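You operate a simulated robot arm through the tools that you are given. There is no shell and no other tool. Be economical: measure what you need, move in short steps, check, and stop when the job is done.

The job below is to be done with a simulated two-armed robot. You get a single attempt, and the scene is never put back.

Task
Take the blue tub and leave it on the bed of the tray dock. Take the black shim on the top of the red table and put it away on the shelf under the teal bench. Stack the blue pouch marked "95" from the top of the red table on top of the blue pouch marked "73". Stack the 30 mm steel spacer from the top of the steel bench on top of the 50 mm steel spacer. Put the orange block on the top of the yellow table. Put the steel block labelled "7" from the top of the steel bench on top of the silver spacer and the steel block labelled "2" on the black mat. Any order will do. Set down upright: blue tub, orange block.
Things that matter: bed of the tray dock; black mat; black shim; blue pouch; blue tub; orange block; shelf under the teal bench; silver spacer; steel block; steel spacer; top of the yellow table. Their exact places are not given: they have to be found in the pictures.

The check looks at the end state, three seconds after you hand in, the way a careful person would. Anything else that was tipped, shoved, dropped, spilled or broken makes it a failure.

Robot
Two 7-joint arms with fingered hands on one trunk, on a base that drives. Base frame: it is fixed to the floor where the robot stands at the start and does not move with it; the origin is under the middle of the robot, x ahead of it, y to its left, z up; the surface under the hand at the start is at about z = 0.8. Units: m, rad, N and s.
The left shoulder is at the start at [0.07, 0.145, 1.062], the right one opposite. With the tool pointing down near the work surface each hand reaches from about 0.42 to 0.8 m from the robot's upright axis, wherever it stands, measured 20 degrees to its own side. Places, roughly: bed of the tray dock (26x22 cm) [-1.36, 1.5, 0.84]; black mat (23x15 cm) [-2.12, 0.76, 0.86]; black shim [0.25, 1, 0.75]; blue pouch [0.5, 1, 0.75]; blue tub (6x6x6 cm) [0.6, -0.1, 0.8]; orange block (11x5x8 cm) [-2.1, -0.4, 0.9]; shelf under the teal bench [-2.1, 6.6, 0.2]; silver spacer (6x6x4 cm) [-2.2, 0, 0.9]; steel block [-2.25, -0.25, 0.75]; steel spacer [-2, 1.5, 0.75]; top of the yellow table [-1.5, -1.9, 0.8]. Payload 3.5 kg a hand.
The TCP of each hand is the grasp point between the finger pads, 0.025 m short of the fingertips. In the tool frame z runs along the fingers and y along their closing line. The gripper opens to 0.088 m. The gripper's body begins 0.029 m behind the TCP. The gripper is a hand of 4 fingers: y runs from the thumb to the fingers, the wrist lies at [-0.013, -0.097, -0.162] in the tool frame.
Orientation is told as [roll, pitch, yaw] about the base's x, y, z axes, in that order, counted from this pose: with the fingers straight down and the wrist toward the robot, the tool's x, y and z point along [0, 1, 0], [1, 0, 0] and [0, 0, -1] of the base frame.

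Tools
- The arms move only by the tool arm_command. It takes "left_commands", "right_commands" or both (then of equal length, played together; a hand with none holds still); each is a list of rows, each a list of 6 numbers: the shift along the tool's x, y, z in m, then the turn, a rotation vector about the tool's x, y, z in rad. In form: [[x, y, z, ax, ay, az], ...]. A call has 1 to 10 rows; each row shifts and turns the commanded pose from where the row before left it, along the tool's axes as they then stand. Rows are played at 5 a second. More than 0.05 m and 0.15 rad between two rows, and nothing of the call is played. A pose out of reach is approached as far as the arm can. The call stops where the force on the tool passes 40 N (or 10 N more than at its start, if that is more) or the arm is blocked; 0.2 s more then pass. In this call time passes only in rows, and 0.2 s behind the last. It gives the time, the measured TCP pose, the force on the tool (base axes), the opening and the grip force at its end, in the units of the frame above (readings bear some noise), with the torque about the TCP (base axes, N m) and any sound that the robot's microphone picked up.
- Cameras (640 x 400 px; columns grow to the right, rows downward): "scene" is now at [0.1177, 0.0492, 1.3707]; the picture's right is [0.59, -0.81, 0.00], its down [-0.54, -0.39, -0.74] and it looks along [0.60, 0.43, -0.67] (base axes); focal length 260 px, centre (320, 200). "left" rides on the left gripper at [-0.064, -0.083, -0.098] in its tool frame; the picture's right is [-0.62, -0.37, 0.69], its down [0.71, -0.63, 0.30] and it looks along [0.32, 0.68, 0.65] (tool axes); focal length 265 px, centre (320, 200). "right" rides on the right gripper at [0.064, -0.083, -0.098] in its tool frame; the picture's right is [-0.62, 0.37, -0.69], its down [-0.71, -0.63, 0.30] and it looks along [-0.32, 0.68, 0.65] (tool axes); focal length 265 px, centre (320, 200).
- snapshot(camera): a new picture of that camera. It takes no simulated time.
- slide_trunk(by): slides the trunk up (or, below 0, down) by that many m; the arms and the scene camera ride with it, the base frame stays. It gives what a move gives, with no picture.
- base_move(legs): drives the robot by 1 to 6 legs, each [ahead, left, turn to the left] in m, m and rad, along the robot's own axes; the way and the turn of a leg run together, so that a leg with both is an arc; at most 1.5 m and 3.142 rad a leg. The arms and the cameras ride along, it lands a little off, and it stops where it bumps. It gives what a move gives.
- finger_targets(index, middle, ring, thumb_bend, thumb_turn, hand): sets how far each is bent, from 0 (flat) to 100 (curled in); at 30 the hand is open as for a grip, at 70 the pads meet at the TCP. One left out holds its place. A second passes; each finger stops where it meets its share of the squeeze, and holds until it gets a number again. It is the only way to open and close the hand. It gives what a move gives, with no picture; readings hold the bend of each and the force on the fingers (four entries, about 0 where the hand has none), thumb and palm. thumb_turn goes from beside the hand (0) to across from the fingers (100), as for a grip.
- pan_tilt(pan, tilt): turns the head with the scene camera to pan (to the left, within 1.501 rad either way) and tilt (down, from -0.506 to 1.204), counted from straight ahead of the robot. It gives what a move gives.
- locate(camera, pixels): for up to 12 pixels [column, row] of the newest picture of that camera ("zoom" is the newest enlarged one), the place [x, y, z] in the base frame of the surface seen there, good to about 0.003 m. It takes no simulated time.
- inspect(camera, box): a new picture of the part [left, top, right, bottom] of that camera's present view, enlarged. It takes no simulated time.
- hand_in(): hands the job in; it is judged then, once.

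Go step by step. Measure first, check grasps and placings, and put right what went wrong. The budget is 138 turns and 172 pictures, counting those below and the enlarged ones. Unless the task says otherwise, let go and move clear before handing in.

The tools are called after ">>>" by a JSON object that holds its "name" and its "arguments". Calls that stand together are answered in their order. arm_command: Moves the arms, as the interface text tells. Its arguments: {"type":"object","properties":{"left_commands":{"type":"array"},"right_commands":{"type":"array"}},"required":[]} The other tools are called the same way: slide_trunk (by) slides the trunk up or down; finger_targets (index, middle, ring, thumb_bend, thumb_turn, hand) moves the fingers one by one; base_move (legs) drives the base; pan_tilt (pan, tilt) turns the head that bears the scene camera; snapshot (camera) takes a picture; locate (camera, pixels) gives the place of the surface under pixels of a picture; inspect (camera, box) takes an enlarged picture of a part of a camera's view; hand_in () hands the job in.

At the start:

```text
t: 0.0
left_tool_pos: [0.3356, 0.4488, 1.0865]
left_ee_rot: [0.001, -0.001, 0.0]
left_wrist_force: [-0.2, 0.2, -0.5]
left_wrist_torque: [0.0, 0.0, 0.01]
left_opening: 0.0876
left_gripper_force: 0.0
left_shape: jaw
left_bend: [30.0, 30.0, 30.0, 30.0, 98.0]
left_finger forces: [0.0, 0.0, 0.1, 0.0, 0.1, 0.1]
right_tool_pos: [0.4649, 0.0422, 1.0745]
right_ee_rot: [-0.001, 0.0, 0.001]
right_wrist_force: [0.4, 0.9, -0.2]
right_wrist_torque: [0.03, 0.01, 0.02]
right_opening: 0.0874
right_gripper_force: 0.1
right_shape: jaw
right_bend: [30.0, 30.0, 30.0, 30.0, 98.0]
right_finger forces: [0.0, 0.0, 0.0, 0.0, 0.1, 0.0]
trunk travel left (down, up): [-0.625, 0.215]
robot x, y, heading: [0.0001, -0.0024, -0.002]
head pan, tilt: [0.627, 0.737]
```

scene: 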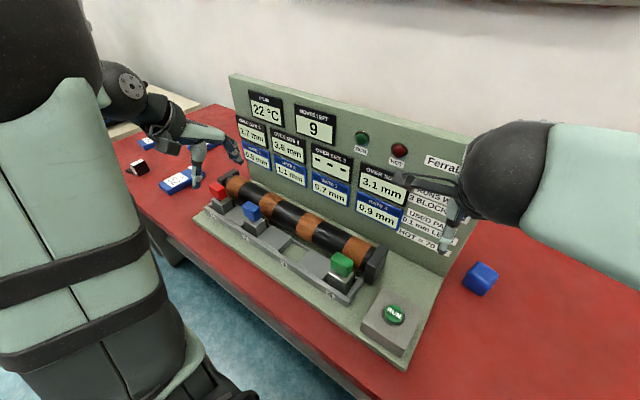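
right: 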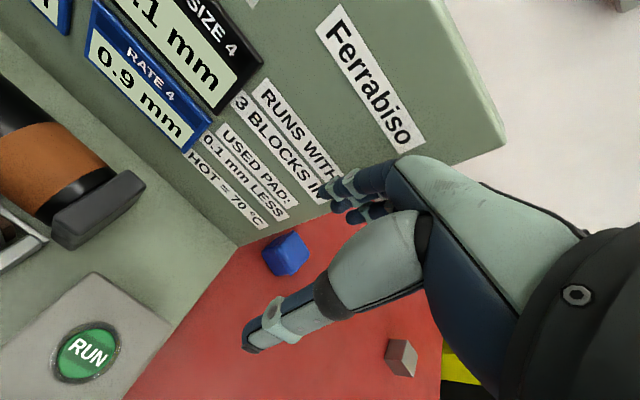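
left: 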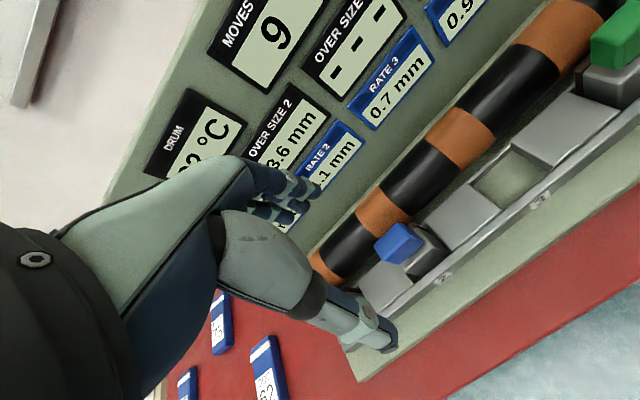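

The scene picture shows a machine on the red table with a blue cube-like thing at (480,278) and pouches at the left (180,180). I'll take closer looks first.

>>> {"name": "inspect", "arguments": {"camera": "scene", "box": [90, 90, 270, 210]}}

>>> {"name": "inspect", "arguments": {"camera": "scene", "box": [420, 230, 560, 320]}}

>>> {"name": "locate", "arguments": {"camera": "scene", "pixels": [[480, 268], [480, 290], [540, 320], [178, 182], [138, 168], [147, 143], [210, 105], [370, 360]]}}

```text
3.33 times, centred on (180, 150) of scene
```

zoom: 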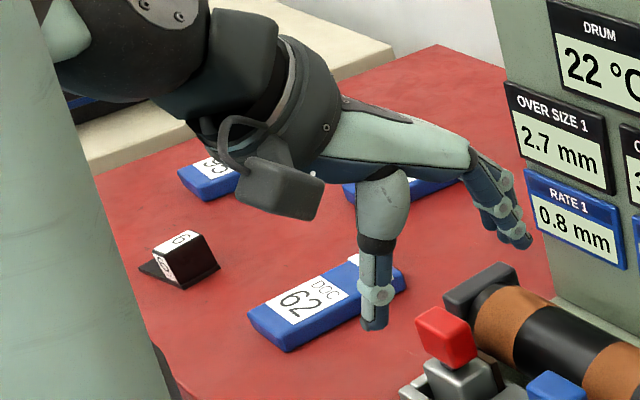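

```text
4.44 times, centred on (490, 275) of scene
```

zoom: 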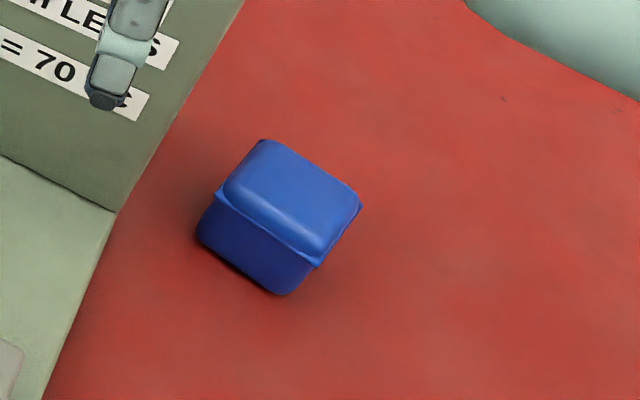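

```text
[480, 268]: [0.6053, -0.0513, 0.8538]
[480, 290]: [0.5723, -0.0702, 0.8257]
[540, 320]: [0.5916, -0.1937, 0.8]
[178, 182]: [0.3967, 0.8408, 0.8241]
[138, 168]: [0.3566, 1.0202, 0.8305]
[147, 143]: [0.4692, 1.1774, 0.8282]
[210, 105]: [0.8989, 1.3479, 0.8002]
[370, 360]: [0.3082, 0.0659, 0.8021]
```

The tub with lid is near (0.60,-0.06). Pouches and a black wedge lie at the left end of the red table; I'll pan around.

>>> {"name": "pan_tilt", "arguments": {"pan": -0.7, "tilt": 0.6}}

>>> {"name": "snapshot", "arguments": {"camera": "scene"}}

>>> {"name": "pan_tilt", "arguments": {"pan": 1.5, "tilt": 0.5}}

>>> {"name": "snapshot", "arguments": {"camera": "scene"}}

```text
t: 1.5
left_tool_pos: [0.3361, 0.4487, 1.0867]
left_ee_rot: [0.001, 0.0, 0.001]
left_wrist_force: [0.3, -0.4, 0.0]
left_wrist_torque: [0.02, 0.0, -0.04]
left_opening: 0.0876
left_gripper_force: 0.1
left_shape: jaw
left_bend: [30.0, 30.0, 30.0, 30.0, 98.0]
left_finger forces: [0.0, 0.0, 0.0, 0.0, 0.1, 0.1]
right_tool_pos: [0.4644, 0.0415, 1.0729]
right_ee_rot: [0.001, 0.001, 0.001]
right_wrist_force: [0.3, 0.8, 0.6]
right_wrist_torque: [0.0, 0.02, -0.02]
right_opening: 0.0876
right_gripper_force: 0.0
right_shape: jaw
right_bend: [30.0, 30.0, 30.0, 30.0, 98.0]
right_finger forces: [0.1, 0.0, 0.0, 0.0, 0.0, 0.1]
trunk travel left (down, up): [-0.625, 0.215]
robot x, y, heading: [0.0044, 0.0016, 0.003]
head pan, tilt: [-0.7, 0.6]
```

```text
166 pictures are left
```

scene: 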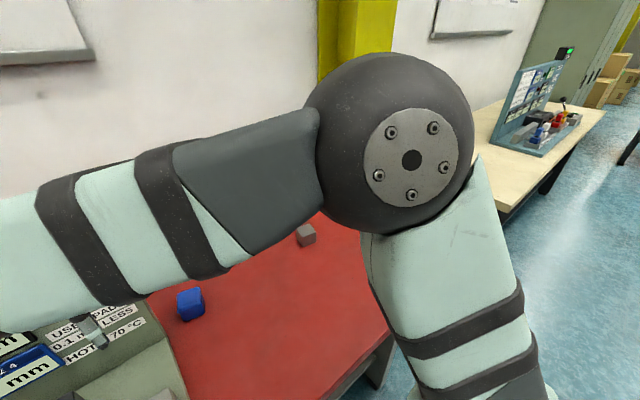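

```text
t: 3.5
left_tool_pos: [0.336, 0.4501, 1.0867]
left_ee_rot: [0.0, 0.001, 0.0]
left_wrist_force: [0.7, 0.1, 0.1]
left_wrist_torque: [0.02, -0.02, 0.01]
left_opening: 0.088
left_gripper_force: 0.2
left_shape: jaw
left_bend: [30.0, 30.0, 30.0, 30.0, 98.0]
left_finger forces: [0.0, 0.1, 0.1, 0.0, 0.0, 0.0]
right_tool_pos: [0.4662, 0.0411, 1.0744]
right_ee_rot: [-0.001, -0.001, 0.0]
right_wrist_force: [-0.4, 0.2, 0.3]
right_wrist_torque: [0.0, -0.01, 0.01]
right_opening: 0.0877
right_gripper_force: 0.0
right_shape: jaw
right_bend: [30.0, 30.0, 30.0, 30.0, 98.0]
right_finger forces: [0.1, 0.0, 0.1, 0.1, 0.0, 0.0]
trunk travel left (down, up): [-0.625, 0.215]
robot x, y, heading: [-0.0018, 0.0032, -0.0]
head pan, tilt: [1.499, 0.499]
```

```text
165 pictures are left
```

scene: 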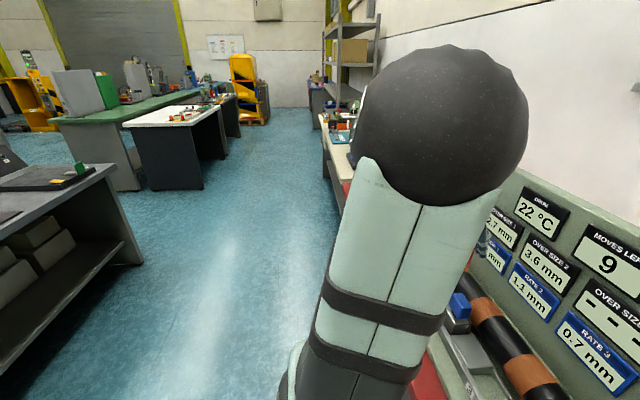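

I'll aim the head at the tub to measure it accurately before grasping.

>>> {"name": "pan_tilt", "arguments": {"pan": -0.1, "tilt": 0.75}}

>>> {"name": "snapshot", "arguments": {"camera": "scene"}}

>>> {"name": "inspect", "arguments": {"camera": "right", "box": [230, 200, 430, 325]}}

```text
t: 5.2
left_tool_pos: [0.3363, 0.4498, 1.0863]
left_ee_rot: [0.001, -0.001, 0.0]
left_wrist_force: [0.5, 0.0, 0.1]
left_wrist_torque: [-0.01, -0.02, -0.01]
left_opening: 0.0876
left_gripper_force: 0.1
left_shape: jaw
left_bend: [30.0, 30.0, 30.0, 30.0, 98.0]
left_finger forces: [0.1, 0.0, 0.1, 0.0, 0.0, 0.0]
right_tool_pos: [0.466, 0.0407, 1.0734]
right_ee_rot: [-0.002, 0.0, 0.0]
right_wrist_force: [0.4, -0.1, 0.6]
right_wrist_torque: [0.01, -0.04, 0.02]
right_opening: 0.0877
right_gripper_force: 0.0
right_shape: jaw
right_bend: [30.0, 30.0, 30.0, 30.0, 98.0]
right_finger forces: [0.1, 0.1, 0.1, 0.0, 0.0, 0.0]
trunk travel left (down, up): [-0.625, 0.215]
robot x, y, heading: [0.0005, 0.003, -0.0]
head pan, tilt: [-0.099, 0.75]
```

```text
164 pictures are left
```

scene: 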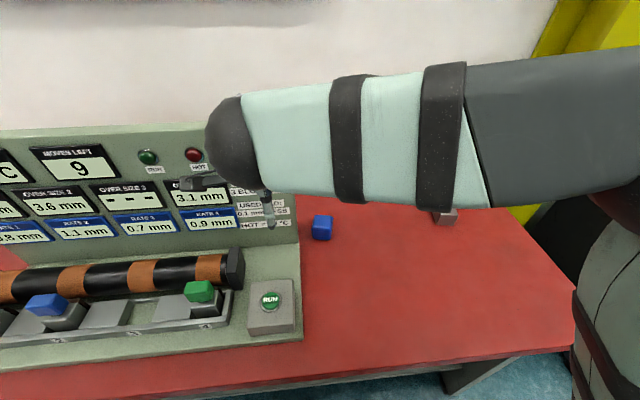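

```text
3.20 times, centred on (330, 262) of right
```

zoom: 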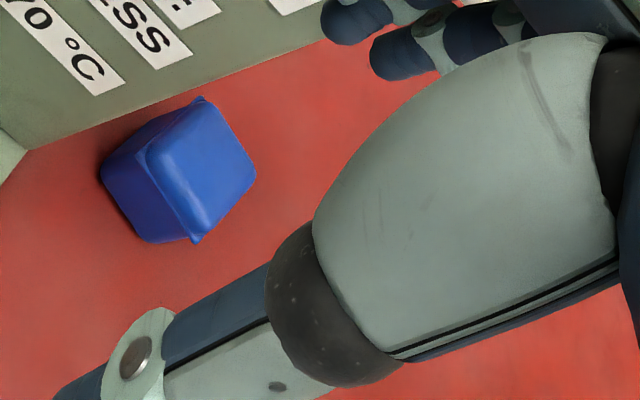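

The tub shows clearly at (322,228); I'll zoom and measure its edges and the machine end.

>>> {"name": "inspect", "arguments": {"camera": "scene", "box": [280, 195, 376, 255]}}

>>> {"name": "locate", "arguments": {"camera": "scene", "pixels": [[298, 258], [298, 236], [299, 342], [316, 222], [327, 222], [322, 218], [322, 235], [446, 216]]}}

```text
6.67 times, centred on (328, 225) of scene
```

zoom: 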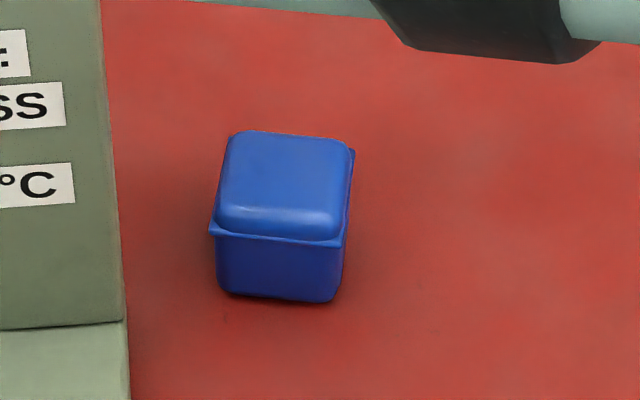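

```text
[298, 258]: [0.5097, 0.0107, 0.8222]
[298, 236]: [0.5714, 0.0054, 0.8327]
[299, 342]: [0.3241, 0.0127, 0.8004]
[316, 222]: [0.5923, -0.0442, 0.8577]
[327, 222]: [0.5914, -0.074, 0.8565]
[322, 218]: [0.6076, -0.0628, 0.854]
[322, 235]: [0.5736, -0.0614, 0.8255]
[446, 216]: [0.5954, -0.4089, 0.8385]
```

>>> {"name": "locate", "arguments": {"camera": "zoom", "pixels": [[235, 140], [345, 150], [220, 225], [330, 235], [280, 180], [225, 285], [325, 295], [280, 298], [120, 250]]}}

```text
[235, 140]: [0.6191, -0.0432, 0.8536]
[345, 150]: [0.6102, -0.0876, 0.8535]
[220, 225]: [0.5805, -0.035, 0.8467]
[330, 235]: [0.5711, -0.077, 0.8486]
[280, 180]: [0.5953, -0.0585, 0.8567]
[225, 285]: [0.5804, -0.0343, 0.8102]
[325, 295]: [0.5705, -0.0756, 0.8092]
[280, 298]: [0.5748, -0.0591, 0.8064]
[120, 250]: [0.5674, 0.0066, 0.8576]
```

The tub is centred near (0.594,-0.060), yaw about -0.22, lid rim at z≈0.847. I'll move the right hand above it, right first to clear the machine panel.

>>> {"name": "arm_command", "arguments": {"right_commands": [[-0.05, 0, 0, 0, 0, 0], [-0.05, 0, 0, 0, 0, 0], [0, 0.045, 0, 0, 0, 0], [0, 0.045, 0, 0, 0, 0], [0, 0.038, 0, 0, 0, 0], [0, 0, 0.04, 0, 0, 0.11], [0, 0, 0.04, 0, 0, 0.11], [0, 0, 0.03, 0, 0, 0]]}}

>>> {"name": "snapshot", "arguments": {"camera": "right"}}

>>> {"name": "snapshot", "arguments": {"camera": "scene"}}

```text
t: 7.0
left_tool_pos: [0.3366, 0.4485, 1.0863]
left_ee_rot: [0.0, 0.002, 0.0]
left_wrist_force: [-0.3, 1.4, -0.5]
left_wrist_torque: [0.02, 0.01, 0.0]
left_opening: 0.0879
left_gripper_force: 0.0
left_shape: jaw
left_bend: [30.0, 30.0, 30.0, 30.0, 98.0]
left_finger forces: [0.0, 0.1, 0.0, 0.1, 0.0, 0.1]
right_tool_pos: [0.5931, -0.0586, 0.9632]
right_ee_rot: [0.002, 0.0, -0.223]
right_wrist_force: [-0.3, -0.2, 0.0]
right_wrist_torque: [0.01, -0.02, -0.03]
right_opening: 0.0876
right_gripper_force: 0.1
right_shape: jaw
right_bend: [30.0, 30.0, 30.0, 30.0, 98.0]
right_finger forces: [0.0, 0.0, 0.0, 0.0, 0.1, 0.1]
trunk travel left (down, up): [-0.625, 0.215]
robot x, y, heading: [-0.0001, -0.0021, 0.0]
head pan, tilt: [-0.099, 0.75]
```

```text
161 pictures are left
```

right: 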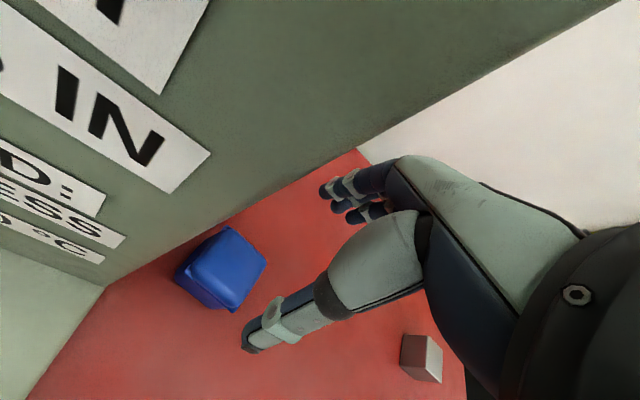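

```text
160 pictures are left
```

scene: 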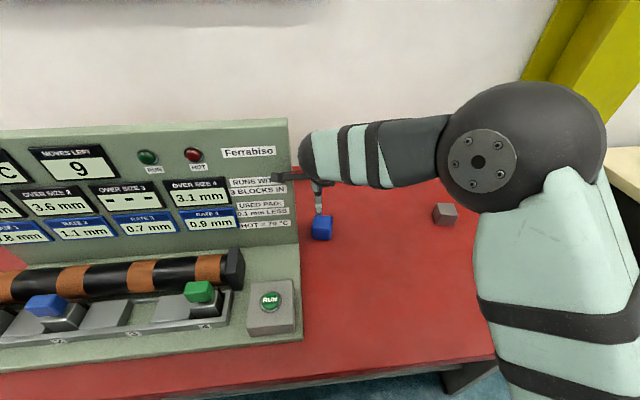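

Hand is right above the tub. I'll lower it to z≈0.832.

>>> {"name": "arm_command", "arguments": {"right_commands": [[0, 0, 0.04, 0, 0, 0], [0, 0, 0.04, 0, 0, 0], [0, 0, 0.03, 0, 0, 0], [0, 0, 0.021, 0, 0, 0]]}}

>>> {"name": "inspect", "arguments": {"camera": "scene", "box": [250, 150, 410, 250]}}

>>> {"name": "snapshot", "arguments": {"camera": "right"}}

```text
t: 8.0
left_tool_pos: [0.3371, 0.4486, 1.0859]
left_ee_rot: [0.001, 0.002, 0.0]
left_wrist_force: [-0.2, 0.5, 0.7]
left_wrist_torque: [-0.01, -0.01, 0.01]
left_opening: 0.0875
left_gripper_force: 0.1
left_shape: jaw
left_bend: [30.0, 30.0, 30.0, 30.0, 98.0]
left_finger forces: [0.1, 0.0, 0.0, 0.1, 0.0, 0.1]
right_tool_pos: [0.5926, -0.0583, 0.8327]
right_ee_rot: [0.001, 0.001, -0.219]
right_wrist_force: [-0.2, -0.6, 1.1]
right_wrist_torque: [0.02, -0.02, 0.0]
right_opening: 0.0878
right_gripper_force: 0.1
right_shape: jaw
right_bend: [30.0, 30.0, 30.0, 30.0, 98.0]
right_finger forces: [0.1, 0.0, 0.0, 0.0, 0.0, 0.1]
trunk travel left (down, up): [-0.625, 0.215]
robot x, y, heading: [0.0027, 0.0013, 0.002]
head pan, tilt: [-0.099, 0.75]
```

```text
4.00 times, centred on (330, 200) of scene
```

zoom: 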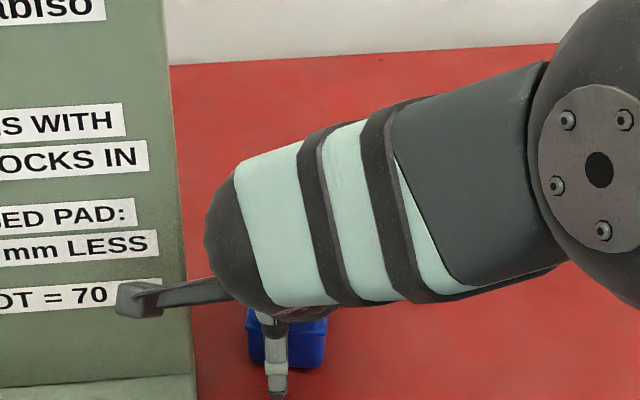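

```text
158 pictures are left
```

right: 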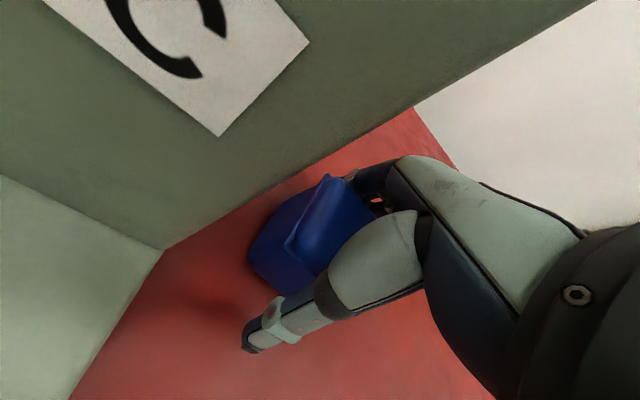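

The fingers straddle the tub without contact; I'll close.

>>> {"name": "finger_targets", "arguments": {"hand": "right", "index": 56, "middle": 56, "ring": 56, "thumb_bend": 56}}

>>> {"name": "inspect", "arguments": {"camera": "right", "box": [220, 150, 420, 275]}}

```text
t: 9.0
left_tool_pos: [0.3354, 0.4504, 1.0867]
left_ee_rot: [-0.001, 0.001, 0.001]
left_wrist_force: [-0.3, -0.5, 0.0]
left_wrist_torque: [0.02, -0.01, -0.02]
left_opening: 0.0875
left_gripper_force: 0.2
left_shape: jaw
left_bend: [30.0, 30.0, 30.0, 30.0, 98.0]
left_finger forces: [0.0, 0.0, 0.1, 0.0, 0.0, 0.0]
right_tool_pos: [0.5935, -0.0586, 0.8337]
right_ee_rot: [0.002, -0.001, -0.22]
right_wrist_force: [1.2, -0.4, 2.4]
right_wrist_torque: [0.0, -0.09, 0.01]
right_opening: 0.0481
right_gripper_force: 19.8
right_shape: fingers
right_bend: [48.0, 51.0, 51.0, 51.0, 96.0]
right_finger forces: [12.0, 3.6, 3.4, 0.0, 19.4, 0.1]
trunk travel left (down, up): [-0.625, 0.215]
robot x, y, heading: [0.0001, 0.0019, -0.002]
head pan, tilt: [-0.099, 0.75]
```

```text
3.20 times, centred on (320, 212) of right
```

zoom: 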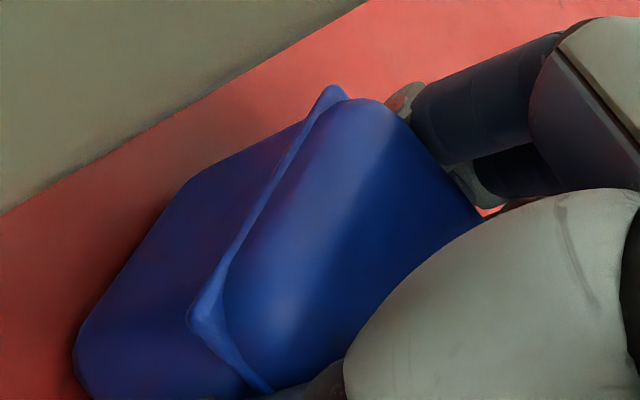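

Gripped with ~20 N at 48 mm opening. Lift straight up, then check.

>>> {"name": "arm_command", "arguments": {"right_commands": [[0, 0, -0.03, 0, 0, 0], [0, 0, -0.04, 0, 0, 0], [0, 0, -0.05, 0, 0, 0], [0, 0, -0.05, 0, 0, 0], [0, 0, -0.05, 0, 0, 0], [-0.04, 0, 0, 0, 0, 0], [-0.04, -0.03, 0, 0, 0, 0], [-0.03, -0.04, 0, 0, 0, 0], [-0.02, -0.04, 0, 0, 0, 0]]}}

>>> {"name": "snapshot", "arguments": {"camera": "right"}}

```text
t: 11.0
left_tool_pos: [0.3356, 0.4465, 1.0886]
left_ee_rot: [0.003, -0.001, 0.0]
left_wrist_force: [0.0, 0.1, 0.9]
left_wrist_torque: [0.03, -0.03, -0.02]
left_opening: 0.0876
left_gripper_force: 0.0
left_shape: jaw
left_bend: [30.0, 30.0, 30.0, 30.0, 98.0]
left_finger forces: [0.0, 0.2, 0.1, 0.0, 0.0, 0.0]
right_tool_pos: [0.4591, -0.1608, 1.0524]
right_ee_rot: [0.006, 0.001, -0.222]
right_wrist_force: [-0.1, -0.5, -1.4]
right_wrist_torque: [0.02, -0.01, 0.01]
right_opening: 0.0483
right_gripper_force: 17.9
right_shape: fingers
right_bend: [48.0, 52.0, 52.0, 51.0, 96.0]
right_finger forces: [11.1, 3.3, 3.0, 0.0, 18.6, 0.0]
trunk travel left (down, up): [-0.625, 0.215]
robot x, y, heading: [-0.0011, 0.0005, -0.005]
head pan, tilt: [-0.099, 0.75]
```

```text
156 pictures are left
```

right: 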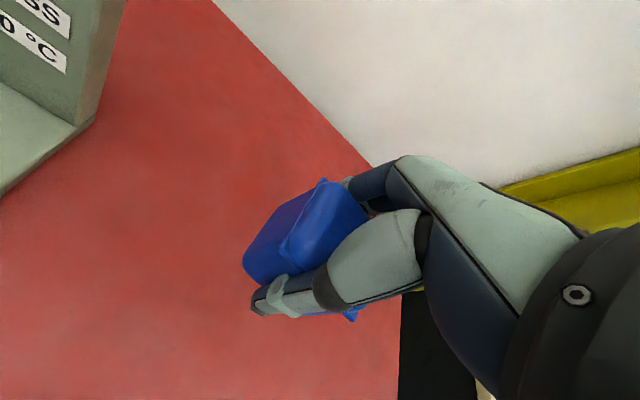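

The tub is securely held (18 N). I'll back off and drive left to view the pouches and the shim.

>>> {"name": "base_move", "arguments": {"legs": [[-0.25, 0, 0], [0, 0.75, 0]]}}

>>> {"name": "pan_tilt", "arguments": {"pan": 0.5, "tilt": 0.65}}

>>> {"name": "snapshot", "arguments": {"camera": "scene"}}

```text
t: 16.4
left_tool_pos: [0.0815, 1.1807, 1.0866]
left_ee_rot: [0.001, -0.001, 0.004]
left_wrist_force: [0.1, -0.1, -0.2]
left_wrist_torque: [0.01, -0.04, 0.03]
left_opening: 0.0876
left_gripper_force: 0.1
left_shape: jaw
left_bend: [30.0, 30.0, 30.0, 30.0, 98.0]
left_finger forces: [0.1, 0.0, 0.1, 0.0, 0.0, 0.1]
right_tool_pos: [0.2076, 0.5734, 1.0517]
right_ee_rot: [-0.001, 0.002, -0.218]
right_wrist_force: [0.2, 0.5, -0.5]
right_wrist_torque: [0.02, 0.0, 0.02]
right_opening: 0.0481
right_gripper_force: 17.9
right_shape: fingers
right_bend: [48.0, 52.0, 52.0, 51.0, 96.0]
right_finger forces: [11.1, 3.3, 3.0, 0.1, 18.5, 0.1]
trunk travel left (down, up): [-0.625, 0.215]
robot x, y, heading: [-0.2517, 0.7284, -0.0]
head pan, tilt: [-0.099, 0.75]
```

```text
t: 17.4
left_tool_pos: [0.0812, 1.1803, 1.0861]
left_ee_rot: [0.0, 0.0, 0.003]
left_wrist_force: [-1.4, -0.1, -0.2]
left_wrist_torque: [0.02, -0.02, -0.01]
left_opening: 0.0873
left_gripper_force: 0.0
left_shape: jaw
left_bend: [30.0, 30.0, 30.0, 30.0, 98.0]
left_finger forces: [0.0, 0.0, 0.0, 0.0, 0.1, 0.1]
right_tool_pos: [0.2086, 0.5738, 1.0526]
right_ee_rot: [0.0, -0.001, -0.216]
right_wrist_force: [-0.2, 0.6, -2.2]
right_wrist_torque: [-0.02, -0.02, -0.03]
right_opening: 0.0483
right_gripper_force: 17.5
right_shape: fingers
right_bend: [48.0, 52.0, 52.0, 51.0, 96.0]
right_finger forces: [11.1, 3.2, 3.1, 0.1, 18.4, 0.0]
trunk travel left (down, up): [-0.625, 0.215]
robot x, y, heading: [-0.2494, 0.7265, 0.003]
head pan, tilt: [0.499, 0.649]
```

```text
155 pictures are left
```

scene: 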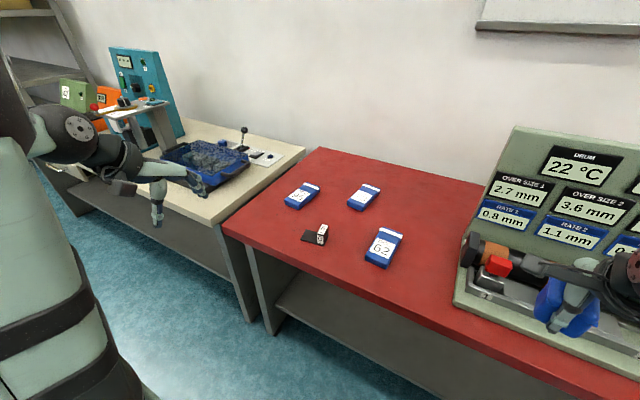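

>>> {"name": "inspect", "arguments": {"camera": "scene", "box": [260, 165, 420, 275]}}

>>> {"name": "inspect", "arguments": {"camera": "scene", "box": [350, 180, 390, 210]}}

>>> {"name": "locate", "arguments": {"camera": "scene", "pixels": [[302, 195], [363, 196], [384, 246], [312, 237], [321, 232], [240, 240], [276, 340], [330, 160]]}}

```text
3.64 times, centred on (340, 220) of scene
```

zoom: 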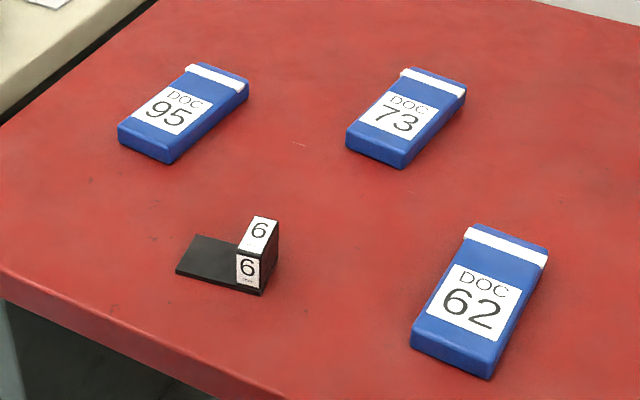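

```text
13.33 times, centred on (370, 195) of scene
```

zoom: 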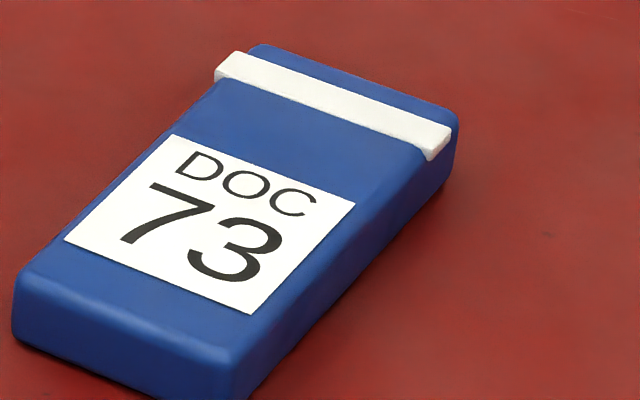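

```text
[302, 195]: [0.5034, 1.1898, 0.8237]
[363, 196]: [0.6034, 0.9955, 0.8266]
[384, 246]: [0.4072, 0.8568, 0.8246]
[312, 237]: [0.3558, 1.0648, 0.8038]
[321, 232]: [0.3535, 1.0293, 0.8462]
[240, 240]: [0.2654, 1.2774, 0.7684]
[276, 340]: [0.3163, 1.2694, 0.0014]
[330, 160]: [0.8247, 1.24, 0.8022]
```

Pouches 95 (302,195), 73 (363,196), 62, and the shim (320,235) are identified. I'll measure their corners in a zoom.

>>> {"name": "inspect", "arguments": {"camera": "scene", "box": [270, 170, 400, 251]}}

>>> {"name": "locate", "arguments": {"camera": "zoom", "pixels": [[95, 145], [165, 170], [248, 85], [185, 57], [378, 152], [445, 178], [538, 90], [470, 60]]}}

>>> {"name": "locate", "arguments": {"camera": "zoom", "pixels": [[160, 300], [185, 262], [225, 258], [240, 315], [268, 268], [275, 235], [238, 268], [250, 250], [265, 320]]}}

```text
4.92 times, centred on (335, 210) of scene
```

zoom: 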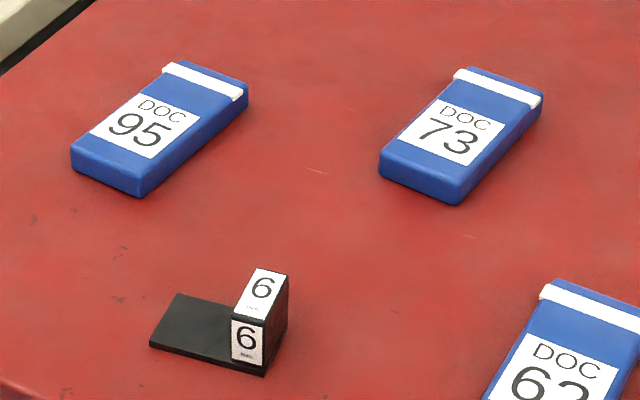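

```text
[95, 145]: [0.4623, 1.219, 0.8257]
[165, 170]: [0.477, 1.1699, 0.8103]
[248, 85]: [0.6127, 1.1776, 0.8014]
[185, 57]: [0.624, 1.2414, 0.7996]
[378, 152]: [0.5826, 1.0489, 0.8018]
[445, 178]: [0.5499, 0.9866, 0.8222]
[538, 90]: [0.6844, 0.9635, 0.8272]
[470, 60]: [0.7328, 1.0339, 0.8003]
```

```text
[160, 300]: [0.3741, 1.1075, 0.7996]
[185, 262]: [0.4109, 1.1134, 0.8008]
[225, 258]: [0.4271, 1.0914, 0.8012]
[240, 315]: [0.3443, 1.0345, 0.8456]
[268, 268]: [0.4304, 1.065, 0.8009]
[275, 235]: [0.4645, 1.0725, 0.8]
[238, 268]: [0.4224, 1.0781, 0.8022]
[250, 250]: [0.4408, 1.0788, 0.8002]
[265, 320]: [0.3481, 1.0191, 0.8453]
```

>>> {"name": "locate", "arguments": {"camera": "zoom", "pixels": [[76, 148], [141, 177], [241, 88], [175, 65], [160, 115], [383, 157], [457, 187], [537, 98], [470, 72], [455, 130]]}}

>>> {"name": "locate", "arguments": {"camera": "zoom", "pixels": [[154, 341], [181, 296], [262, 371], [235, 314], [262, 319], [258, 271], [283, 277], [260, 295], [247, 340]]}}

```text
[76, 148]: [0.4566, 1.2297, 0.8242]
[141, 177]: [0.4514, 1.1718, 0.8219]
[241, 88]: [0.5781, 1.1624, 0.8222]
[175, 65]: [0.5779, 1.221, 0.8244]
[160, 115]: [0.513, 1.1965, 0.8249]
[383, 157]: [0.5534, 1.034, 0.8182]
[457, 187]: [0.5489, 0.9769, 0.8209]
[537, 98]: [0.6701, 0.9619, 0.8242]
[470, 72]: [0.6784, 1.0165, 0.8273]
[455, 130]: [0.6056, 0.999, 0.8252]
```

```text
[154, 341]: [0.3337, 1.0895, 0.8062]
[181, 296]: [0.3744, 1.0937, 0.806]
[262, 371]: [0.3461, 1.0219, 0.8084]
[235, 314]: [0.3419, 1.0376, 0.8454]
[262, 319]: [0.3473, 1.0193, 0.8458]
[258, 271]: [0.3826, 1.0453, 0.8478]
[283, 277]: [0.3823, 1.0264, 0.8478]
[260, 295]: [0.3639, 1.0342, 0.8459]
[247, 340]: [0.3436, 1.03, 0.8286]
```

Pouch 95 centre (0.516,1.196), axis angle -0.07; pouch 73 centre (0.613,0.997), axis -0.13; shim tab centre (0.363,1.033). I'll drive into reach and move the right hand aside.

>>> {"name": "base_move", "arguments": {"legs": [[0.21, 0.223, 0]]}}

>>> {"name": "arm_command", "arguments": {"left_commands": [[-0.04, 0.04, 0, 0, 0, 0], [-0.04, 0.04, 0, 0, 0, 0], [-0.04, 0.04, 0, 0, 0, 0], [-0.04, 0.04, 0, 0, 0, 0], [0, 0, 0, 0, 0, 0.14], [0, 0, 0, 0, 0, 0.14], [0, 0, 0, 0, 0, 0.14], [0, 0, 0, 0, 0, 0.14], [0, 0, 0, 0, 0, 0.14], [0, 0, 0, 0, 0, 0.14]], "right_commands": [[-0.04, 0, 0, 0, 0, 0], [-0.04, 0, 0, 0, 0, 0], [-0.04, 0, 0, 0, 0, 0], [0, 0, 0, 0, 0, 0], [0, 0, 0, 0, 0, 0], [0, 0, 0, 0, 0, 0], [0, 0, 0, 0, 0, 0], [0, 0, 0, 0, 0, 0], [0, 0, 0, 0, 0, 0], [0, 0, 0, 0, 0, 0]]}}

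```text
t: 19.5
left_tool_pos: [0.2968, 1.4008, 1.0869]
left_ee_rot: [-0.001, -0.001, 0.004]
left_wrist_force: [-0.3, 0.9, 0.3]
left_wrist_torque: [-0.01, 0.04, 0.02]
left_opening: 0.0876
left_gripper_force: 0.0
left_shape: jaw
left_bend: [30.0, 30.0, 30.0, 30.0, 98.0]
left_finger forces: [0.1, 0.0, 0.0, 0.1, 0.1, 0.0]
right_tool_pos: [0.4221, 0.7932, 1.0532]
right_ee_rot: [0.0, 0.001, -0.216]
right_wrist_force: [-0.5, 0.5, -1.3]
right_wrist_torque: [-0.04, 0.01, -0.02]
right_opening: 0.048
right_gripper_force: 17.6
right_shape: fingers
right_bend: [48.0, 52.0, 52.0, 51.0, 96.0]
right_finger forces: [11.1, 3.1, 3.0, 0.0, 18.3, 0.1]
trunk travel left (down, up): [-0.625, 0.215]
robot x, y, heading: [-0.0369, 0.9521, 0.008]
head pan, tilt: [0.499, 0.649]
```

```text
refused: row 1 steps farther than a row can; nothing moved
```

>>> {"name": "arm_command", "arguments": {"left_commands": [[-0.034, 0.035, 0, 0, 0, 0], [-0.034, 0.035, 0, 0, 0, 0], [-0.034, 0.035, 0, 0, 0, 0], [-0.034, 0.035, 0, 0, 0, 0], [-0.034, 0.035, 0, 0, 0, 0], [-0.034, 0.035, 0, 0, 0, 0], [0, 0, 0, 0, 0, 0.14], [0, 0, 0, 0, 0, 0.14], [0, 0, 0, 0, 0, 0.14], [0, 0, 0, 0, 0, 0.14]], "right_commands": [[-0.04, 0, 0, 0, 0, 0], [-0.04, 0, 0, 0, 0, 0], [-0.04, 0, 0, 0, 0, 0], [0, 0, 0, 0, 0, 0], [0, 0, 0, 0, 0, 0], [0, 0, 0, 0, 0, 0], [0, 0, 0, 0, 0, 0], [0, 0, 0, 0, 0, 0], [0, 0, 0, 0, 0, 0], [0, 0, 0, 0, 0, 0]]}}

>>> {"name": "arm_command", "arguments": {"left_commands": [[0, 0, 0, 0, 0, 0.14], [0, 0, 0, 0, 0, 0.14], [0, 0, 0, 0, 0, 0.14], [0, 0, 0, 0, 0, 0.14], [0, 0, 0, 0, 0, 0.14], [0, 0, 0, 0, 0, 0.14], [0, 0, 0, 0, 0, 0.14], [0, 0, 0, 0, 0, 0.1]]}}

>>> {"name": "snapshot", "arguments": {"camera": "scene"}}

>>> {"name": "snapshot", "arguments": {"camera": "left"}}

```text
t: 21.7
left_tool_pos: [0.5067, 1.1981, 1.0868]
left_ee_rot: [0.001, 0.0, -0.557]
left_wrist_force: [0.1, 0.8, 0.8]
left_wrist_torque: [-0.02, -0.03, -0.01]
left_opening: 0.0876
left_gripper_force: 0.1
left_shape: jaw
left_bend: [30.0, 30.0, 30.0, 30.0, 98.0]
left_finger forces: [0.0, 0.0, 0.0, 0.0, 0.1, 0.0]
right_tool_pos: [0.399, 0.6766, 1.0517]
right_ee_rot: [-0.001, 0.0, -0.216]
right_wrist_force: [0.1, 0.0, -0.9]
right_wrist_torque: [-0.02, -0.01, 0.02]
right_opening: 0.0479
right_gripper_force: 17.9
right_shape: fingers
right_bend: [48.0, 52.0, 52.0, 51.0, 96.0]
right_finger forces: [11.0, 3.0, 3.0, 0.1, 18.3, 0.0]
trunk travel left (down, up): [-0.625, 0.215]
robot x, y, heading: [-0.0388, 0.9499, 0.006]
head pan, tilt: [0.499, 0.649]
```

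```text
t: 23.4
left_tool_pos: [0.5105, 1.1954, 1.0892]
left_ee_rot: [0.002, -0.017, -1.526]
left_wrist_force: [7.4, -18.9, -12.8]
left_wrist_torque: [0.77, -0.15, 0.69]
left_opening: 0.0878
left_gripper_force: 0.0
left_shape: jaw
left_bend: [30.0, 30.0, 30.0, 30.0, 98.0]
left_finger forces: [0.0, 0.0, 0.1, 0.1, 0.0, 0.0]
right_tool_pos: [0.3986, 0.6767, 1.0518]
right_ee_rot: [0.0, 0.003, -0.215]
right_wrist_force: [-0.4, -0.2, -0.6]
right_wrist_torque: [0.0, 0.0, 0.01]
right_opening: 0.0479
right_gripper_force: 17.6
right_shape: fingers
right_bend: [48.0, 52.0, 52.0, 51.0, 96.0]
right_finger forces: [10.9, 3.1, 2.9, 0.0, 18.2, 0.0]
trunk travel left (down, up): [-0.625, 0.215]
robot x, y, heading: [-0.0389, 0.9524, 0.005]
head pan, tilt: [0.499, 0.649]
stopped in row 8 (left hand): the force on the tool passed its limit at 139 N (the readings are from after the stop); the commanded pose is now the measured one
```

```text
151 pictures are left
```

scene: 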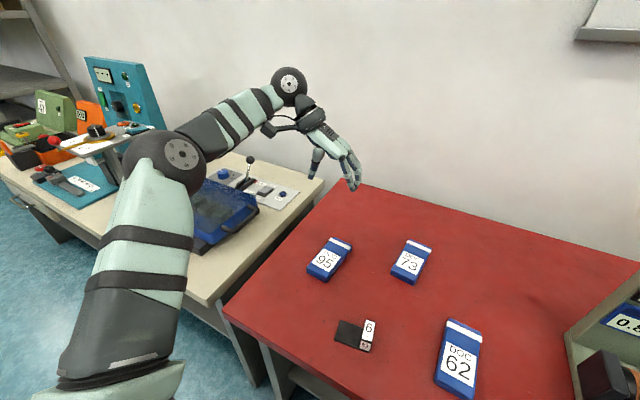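

```text
150 pictures are left
```

left: 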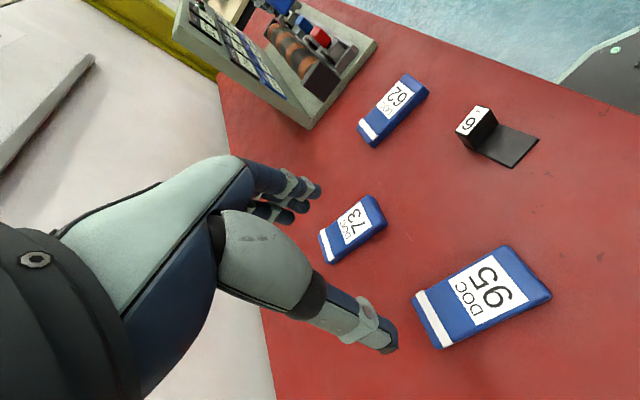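

The left wrist hit its limit at yaw -1.53 (no object near). I'll back off the twist and turn the base by -0.35 instead.

>>> {"name": "arm_command", "arguments": {"left_commands": [[0, 0, 0, 0, 0, -0.12], [0, 0, 0, 0, 0, -0.12]]}}

>>> {"name": "base_move", "arguments": {"legs": [[-0.047, 0.2, 0], [0, 0, -0.355]]}}

```text
t: 24.0
left_tool_pos: [0.5088, 1.196, 1.0885]
left_ee_rot: [-0.002, -0.015, -1.288]
left_wrist_force: [0.7, 0.7, 1.2]
left_wrist_torque: [0.0, 0.0, -0.02]
left_opening: 0.0876
left_gripper_force: 0.0
left_shape: jaw
left_bend: [30.0, 30.0, 30.0, 30.0, 98.0]
left_finger forces: [0.0, 0.1, 0.0, 0.1, 0.0, 0.0]
right_tool_pos: [0.3986, 0.6755, 1.0526]
right_ee_rot: [-0.001, 0.0, -0.217]
right_wrist_force: [0.5, -1.0, -1.0]
right_wrist_torque: [-0.01, 0.0, -0.05]
right_opening: 0.0479
right_gripper_force: 17.1
right_shape: fingers
right_bend: [48.0, 52.0, 52.0, 51.0, 96.0]
right_finger forces: [10.9, 3.1, 2.9, 0.1, 18.2, 0.1]
trunk travel left (down, up): [-0.625, 0.215]
robot x, y, heading: [-0.0385, 0.9491, 0.0]
head pan, tilt: [0.499, 0.649]
```

```text
t: 26.7
left_tool_pos: [0.5132, 1.1976, 1.0865]
left_ee_rot: [-0.003, -0.014, -1.633]
left_wrist_force: [0.2, -1.0, -0.3]
left_wrist_torque: [0.0, -0.03, 0.02]
left_opening: 0.0875
left_gripper_force: 0.1
left_shape: jaw
left_bend: [30.0, 30.0, 30.0, 30.0, 98.0]
left_finger forces: [0.0, 0.0, 0.0, 0.0, 0.0, 0.1]
right_tool_pos: [0.2342, 0.7454, 1.0525]
right_ee_rot: [-0.001, 0.0, -0.559]
right_wrist_force: [-0.8, -0.5, -1.0]
right_wrist_torque: [0.01, 0.02, 0.04]
right_opening: 0.0478
right_gripper_force: 17.4
right_shape: fingers
right_bend: [48.0, 52.0, 52.0, 51.0, 96.0]
right_finger forces: [10.6, 3.1, 2.9, 0.1, 17.9, 0.0]
trunk travel left (down, up): [-0.625, 0.215]
robot x, y, heading: [-0.0852, 1.1516, -0.344]
head pan, tilt: [0.499, 0.649]
```

The hand is right over pouch 95 with yaw -1.633. Descend to z≈0.88 and check.

>>> {"name": "arm_command", "arguments": {"left_commands": [[0, 0, 0.05, 0, 0, 0], [0, 0, 0.05, 0, 0, 0], [0, 0, 0.05, 0, 0, 0], [0, 0, 0.05, 0, 0, 0]]}}

>>> {"name": "snapshot", "arguments": {"camera": "left"}}

>>> {"name": "pan_tilt", "arguments": {"pan": 0.5, "tilt": 0.75}}

>>> {"name": "snapshot", "arguments": {"camera": "scene"}}

```text
t: 27.7
left_tool_pos: [0.5142, 1.1939, 0.8872]
left_ee_rot: [-0.003, -0.013, -1.634]
left_wrist_force: [-0.2, -0.4, -1.0]
left_wrist_torque: [-0.02, 0.02, 0.0]
left_opening: 0.088
left_gripper_force: 0.2
left_shape: jaw
left_bend: [30.0, 30.0, 30.0, 30.0, 98.0]
left_finger forces: [0.0, 0.0, 0.0, 0.1, 0.1, 0.0]
right_tool_pos: [0.2364, 0.7457, 1.053]
right_ee_rot: [-0.001, 0.0, -0.56]
right_wrist_force: [0.3, -0.2, -1.5]
right_wrist_torque: [0.01, 0.03, -0.02]
right_opening: 0.0479
right_gripper_force: 17.1
right_shape: fingers
right_bend: [48.0, 52.0, 52.0, 51.0, 96.0]
right_finger forces: [10.7, 3.1, 2.9, 0.0, 17.9, 0.2]
trunk travel left (down, up): [-0.625, 0.215]
robot x, y, heading: [-0.0857, 1.1509, -0.34]
head pan, tilt: [0.499, 0.649]
```

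```text
149 pictures are left
```

left: 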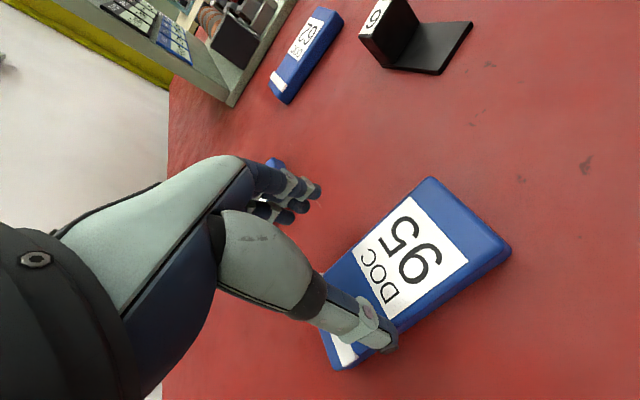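

```text
t: 28.4
left_tool_pos: [0.5149, 1.1943, 0.8891]
left_ee_rot: [-0.002, -0.015, -1.633]
left_wrist_force: [0.1, -0.2, -0.4]
left_wrist_torque: [0.02, 0.02, 0.0]
left_opening: 0.0878
left_gripper_force: 0.1
left_shape: jaw
left_bend: [30.0, 30.0, 30.0, 30.0, 98.0]
left_finger forces: [0.0, 0.0, 0.1, 0.1, 0.0, 0.0]
right_tool_pos: [0.2348, 0.7451, 1.0523]
right_ee_rot: [0.0, 0.002, -0.56]
right_wrist_force: [0.1, 0.4, -1.3]
right_wrist_torque: [0.03, 0.0, 0.03]
right_opening: 0.0478
right_gripper_force: 17.8
right_shape: fingers
right_bend: [48.0, 52.0, 52.0, 51.0, 96.0]
right_finger forces: [10.7, 3.1, 2.8, 0.0, 17.9, 0.1]
trunk travel left (down, up): [-0.625, 0.215]
robot x, y, heading: [-0.0836, 1.1471, -0.344]
head pan, tilt: [0.499, 0.75]
```

```text
148 pictures are left
```

scene: 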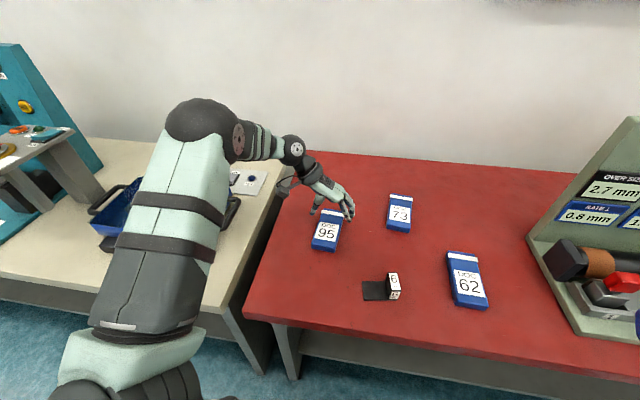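

Aligned; descend the last 58 mm, watching the force, and close.

>>> {"name": "arm_command", "arguments": {"left_commands": [[0, -0.003, 0.03, 0, 0, 0], [0, 0, 0.018, 0, 0, 0], [0, 0, 0.01, 0, 0, 0]]}}

>>> {"name": "inspect", "arguments": {"camera": "scene", "box": [270, 160, 420, 260]}}

>>> {"name": "snapshot", "arguments": {"camera": "left"}}

```text
t: 29.2
left_tool_pos: [0.5134, 1.1968, 0.8319]
left_ee_rot: [-0.002, -0.013, -1.634]
left_wrist_force: [0.1, 0.1, 0.6]
left_wrist_torque: [-0.04, 0.0, -0.01]
left_opening: 0.0876
left_gripper_force: 0.0
left_shape: jaw
left_bend: [30.0, 30.0, 30.0, 30.0, 98.0]
left_finger forces: [0.0, 0.0, 0.1, 0.1, 0.1, 0.1]
right_tool_pos: [0.235, 0.7452, 1.0517]
right_ee_rot: [0.001, 0.001, -0.56]
right_wrist_force: [0.1, -0.8, -1.3]
right_wrist_torque: [0.0, -0.01, 0.0]
right_opening: 0.048
right_gripper_force: 17.0
right_shape: fingers
right_bend: [48.0, 52.0, 52.0, 51.0, 96.0]
right_finger forces: [10.7, 3.2, 2.9, 0.1, 17.9, 0.0]
trunk travel left (down, up): [-0.625, 0.215]
robot x, y, heading: [-0.0838, 1.1525, -0.338]
head pan, tilt: [0.499, 0.75]
```

```text
4.00 times, centred on (345, 210) of scene
```

zoom: 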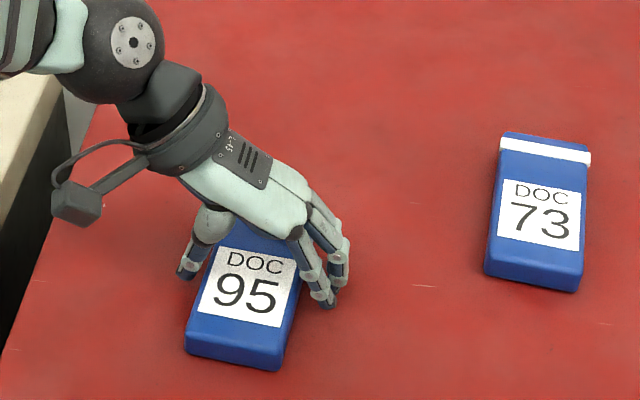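

```text
146 pictures are left
```

left: 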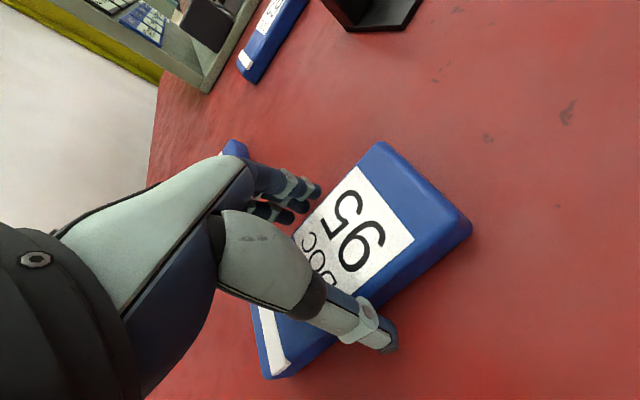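

The hand sits a little toward the far end of the pouch; shift 12 mm nearer and close.

>>> {"name": "arm_command", "arguments": {"left_commands": [[-0.012, 0, 0.003, 0, 0, 0]]}}

>>> {"name": "finger_targets", "arguments": {"hand": "left", "index": 56, "middle": 56, "ring": 56, "thumb_bend": 56}}

>>> {"name": "inspect", "arguments": {"camera": "scene", "box": [270, 160, 420, 260]}}

```text
t: 29.6
left_tool_pos: [0.5003, 1.1954, 0.8284]
left_ee_rot: [-0.002, -0.013, -1.634]
left_wrist_force: [-0.4, -0.1, 0.9]
left_wrist_torque: [-0.05, 0.02, -0.02]
left_opening: 0.0876
left_gripper_force: 0.0
left_shape: jaw
left_bend: [30.0, 30.0, 30.0, 30.0, 98.0]
left_finger forces: [0.0, 0.0, 0.1, 0.0, 0.1, 0.0]
right_tool_pos: [0.2339, 0.7456, 1.0522]
right_ee_rot: [0.001, -0.001, -0.56]
right_wrist_force: [-0.5, 0.2, -1.2]
right_wrist_torque: [-0.01, 0.0, 0.01]
right_opening: 0.0478
right_gripper_force: 17.1
right_shape: fingers
right_bend: [48.0, 52.0, 52.0, 51.0, 96.0]
right_finger forces: [10.7, 3.0, 2.9, 0.0, 17.9, 0.0]
trunk travel left (down, up): [-0.625, 0.215]
robot x, y, heading: [-0.083, 1.154, -0.341]
head pan, tilt: [0.499, 0.75]
```

```text
t: 30.6
left_tool_pos: [0.502, 1.1959, 0.8298]
left_ee_rot: [-0.001, -0.015, -1.634]
left_wrist_force: [1.6, -1.3, 6.9]
left_wrist_torque: [-0.37, -0.07, 0.01]
left_opening: 0.062
left_gripper_force: 21.8
left_shape: fingers
left_bend: [44.0, 48.0, 49.0, 40.0, 95.0]
left_finger forces: [9.1, 11.9, 5.1, 0.0, 16.4, 0.0]
right_tool_pos: [0.2338, 0.7455, 1.0528]
right_ee_rot: [0.0, 0.0, -0.558]
right_wrist_force: [-0.3, 0.2, -1.5]
right_wrist_torque: [0.02, 0.03, -0.01]
right_opening: 0.048
right_gripper_force: 17.2
right_shape: fingers
right_bend: [48.0, 52.0, 52.0, 51.0, 96.0]
right_finger forces: [10.7, 3.1, 2.8, 0.1, 18.0, 0.0]
trunk travel left (down, up): [-0.625, 0.215]
robot x, y, heading: [-0.0806, 1.1514, -0.341]
head pan, tilt: [0.499, 0.75]
```

```text
4.00 times, centred on (345, 210) of scene
```

zoom: 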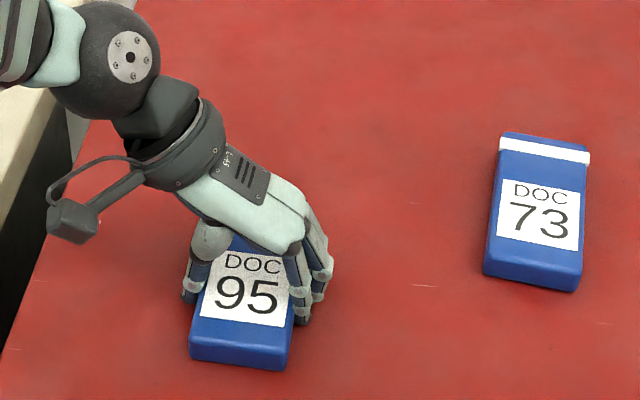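

Gripped with 22 N; lift and look.

>>> {"name": "arm_command", "arguments": {"left_commands": [[0, 0, -0.02, 0, 0, 0], [0, 0, -0.03, 0, 0, 0], [0, 0, -0.04, 0, 0, 0], [0, 0, -0.03, 0, 0, 0]]}}

>>> {"name": "snapshot", "arguments": {"camera": "scene"}}

>>> {"name": "inspect", "arguments": {"camera": "scene", "box": [280, 140, 430, 240]}}

```text
t: 31.6
left_tool_pos: [0.5016, 1.1984, 0.9499]
left_ee_rot: [-0.004, -0.012, -1.634]
left_wrist_force: [-0.6, 0.2, -0.6]
left_wrist_torque: [0.04, -0.01, 0.03]
left_opening: 0.0621
left_gripper_force: 17.7
left_shape: fingers
left_bend: [45.0, 49.0, 49.0, 40.0, 95.0]
left_finger forces: [8.5, 5.3, 4.7, 0.0, 17.2, 0.0]
right_tool_pos: [0.2336, 0.7455, 1.0531]
right_ee_rot: [0.0, 0.001, -0.559]
right_wrist_force: [0.2, 0.0, 0.3]
right_wrist_torque: [0.03, 0.0, 0.02]
right_opening: 0.0479
right_gripper_force: 17.4
right_shape: fingers
right_bend: [48.0, 52.0, 52.0, 51.0, 96.0]
right_finger forces: [10.7, 3.0, 2.9, 0.1, 17.9, 0.1]
trunk travel left (down, up): [-0.625, 0.215]
robot x, y, heading: [-0.086, 1.1543, -0.343]
head pan, tilt: [0.499, 0.75]
```

```text
144 pictures are left
```

scene: 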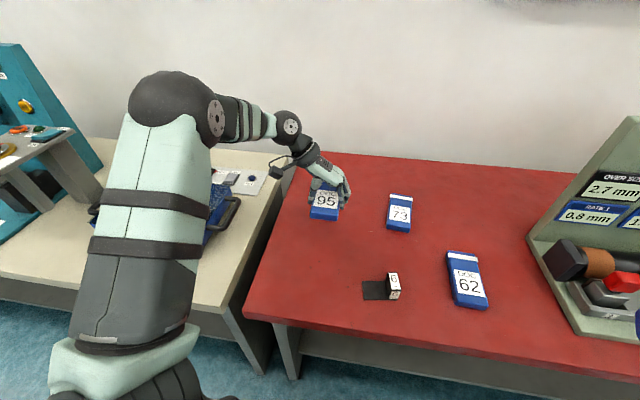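

```text
4.00 times, centred on (355, 190) of scene
```

zoom: 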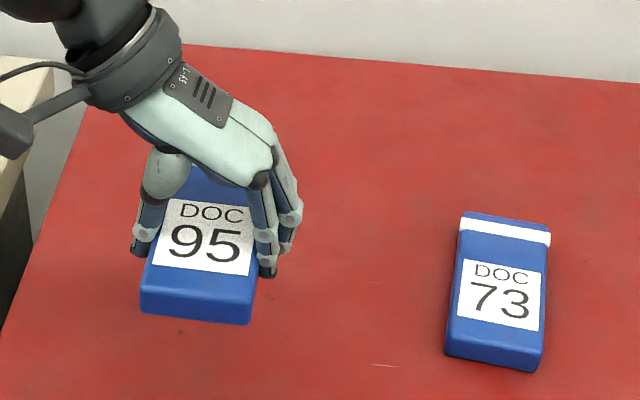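

>>> {"name": "locate", "arguments": {"camera": "zoom", "pixels": [[146, 290], [248, 300], [200, 260], [205, 175], [450, 342], [540, 350], [463, 215], [547, 228], [500, 290]]}}

```text
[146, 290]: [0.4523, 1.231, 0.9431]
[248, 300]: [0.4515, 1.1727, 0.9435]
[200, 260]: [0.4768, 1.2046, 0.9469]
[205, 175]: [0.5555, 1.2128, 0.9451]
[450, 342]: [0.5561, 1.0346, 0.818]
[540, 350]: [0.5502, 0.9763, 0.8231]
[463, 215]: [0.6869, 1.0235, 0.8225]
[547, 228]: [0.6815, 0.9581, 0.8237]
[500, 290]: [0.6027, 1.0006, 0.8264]
```

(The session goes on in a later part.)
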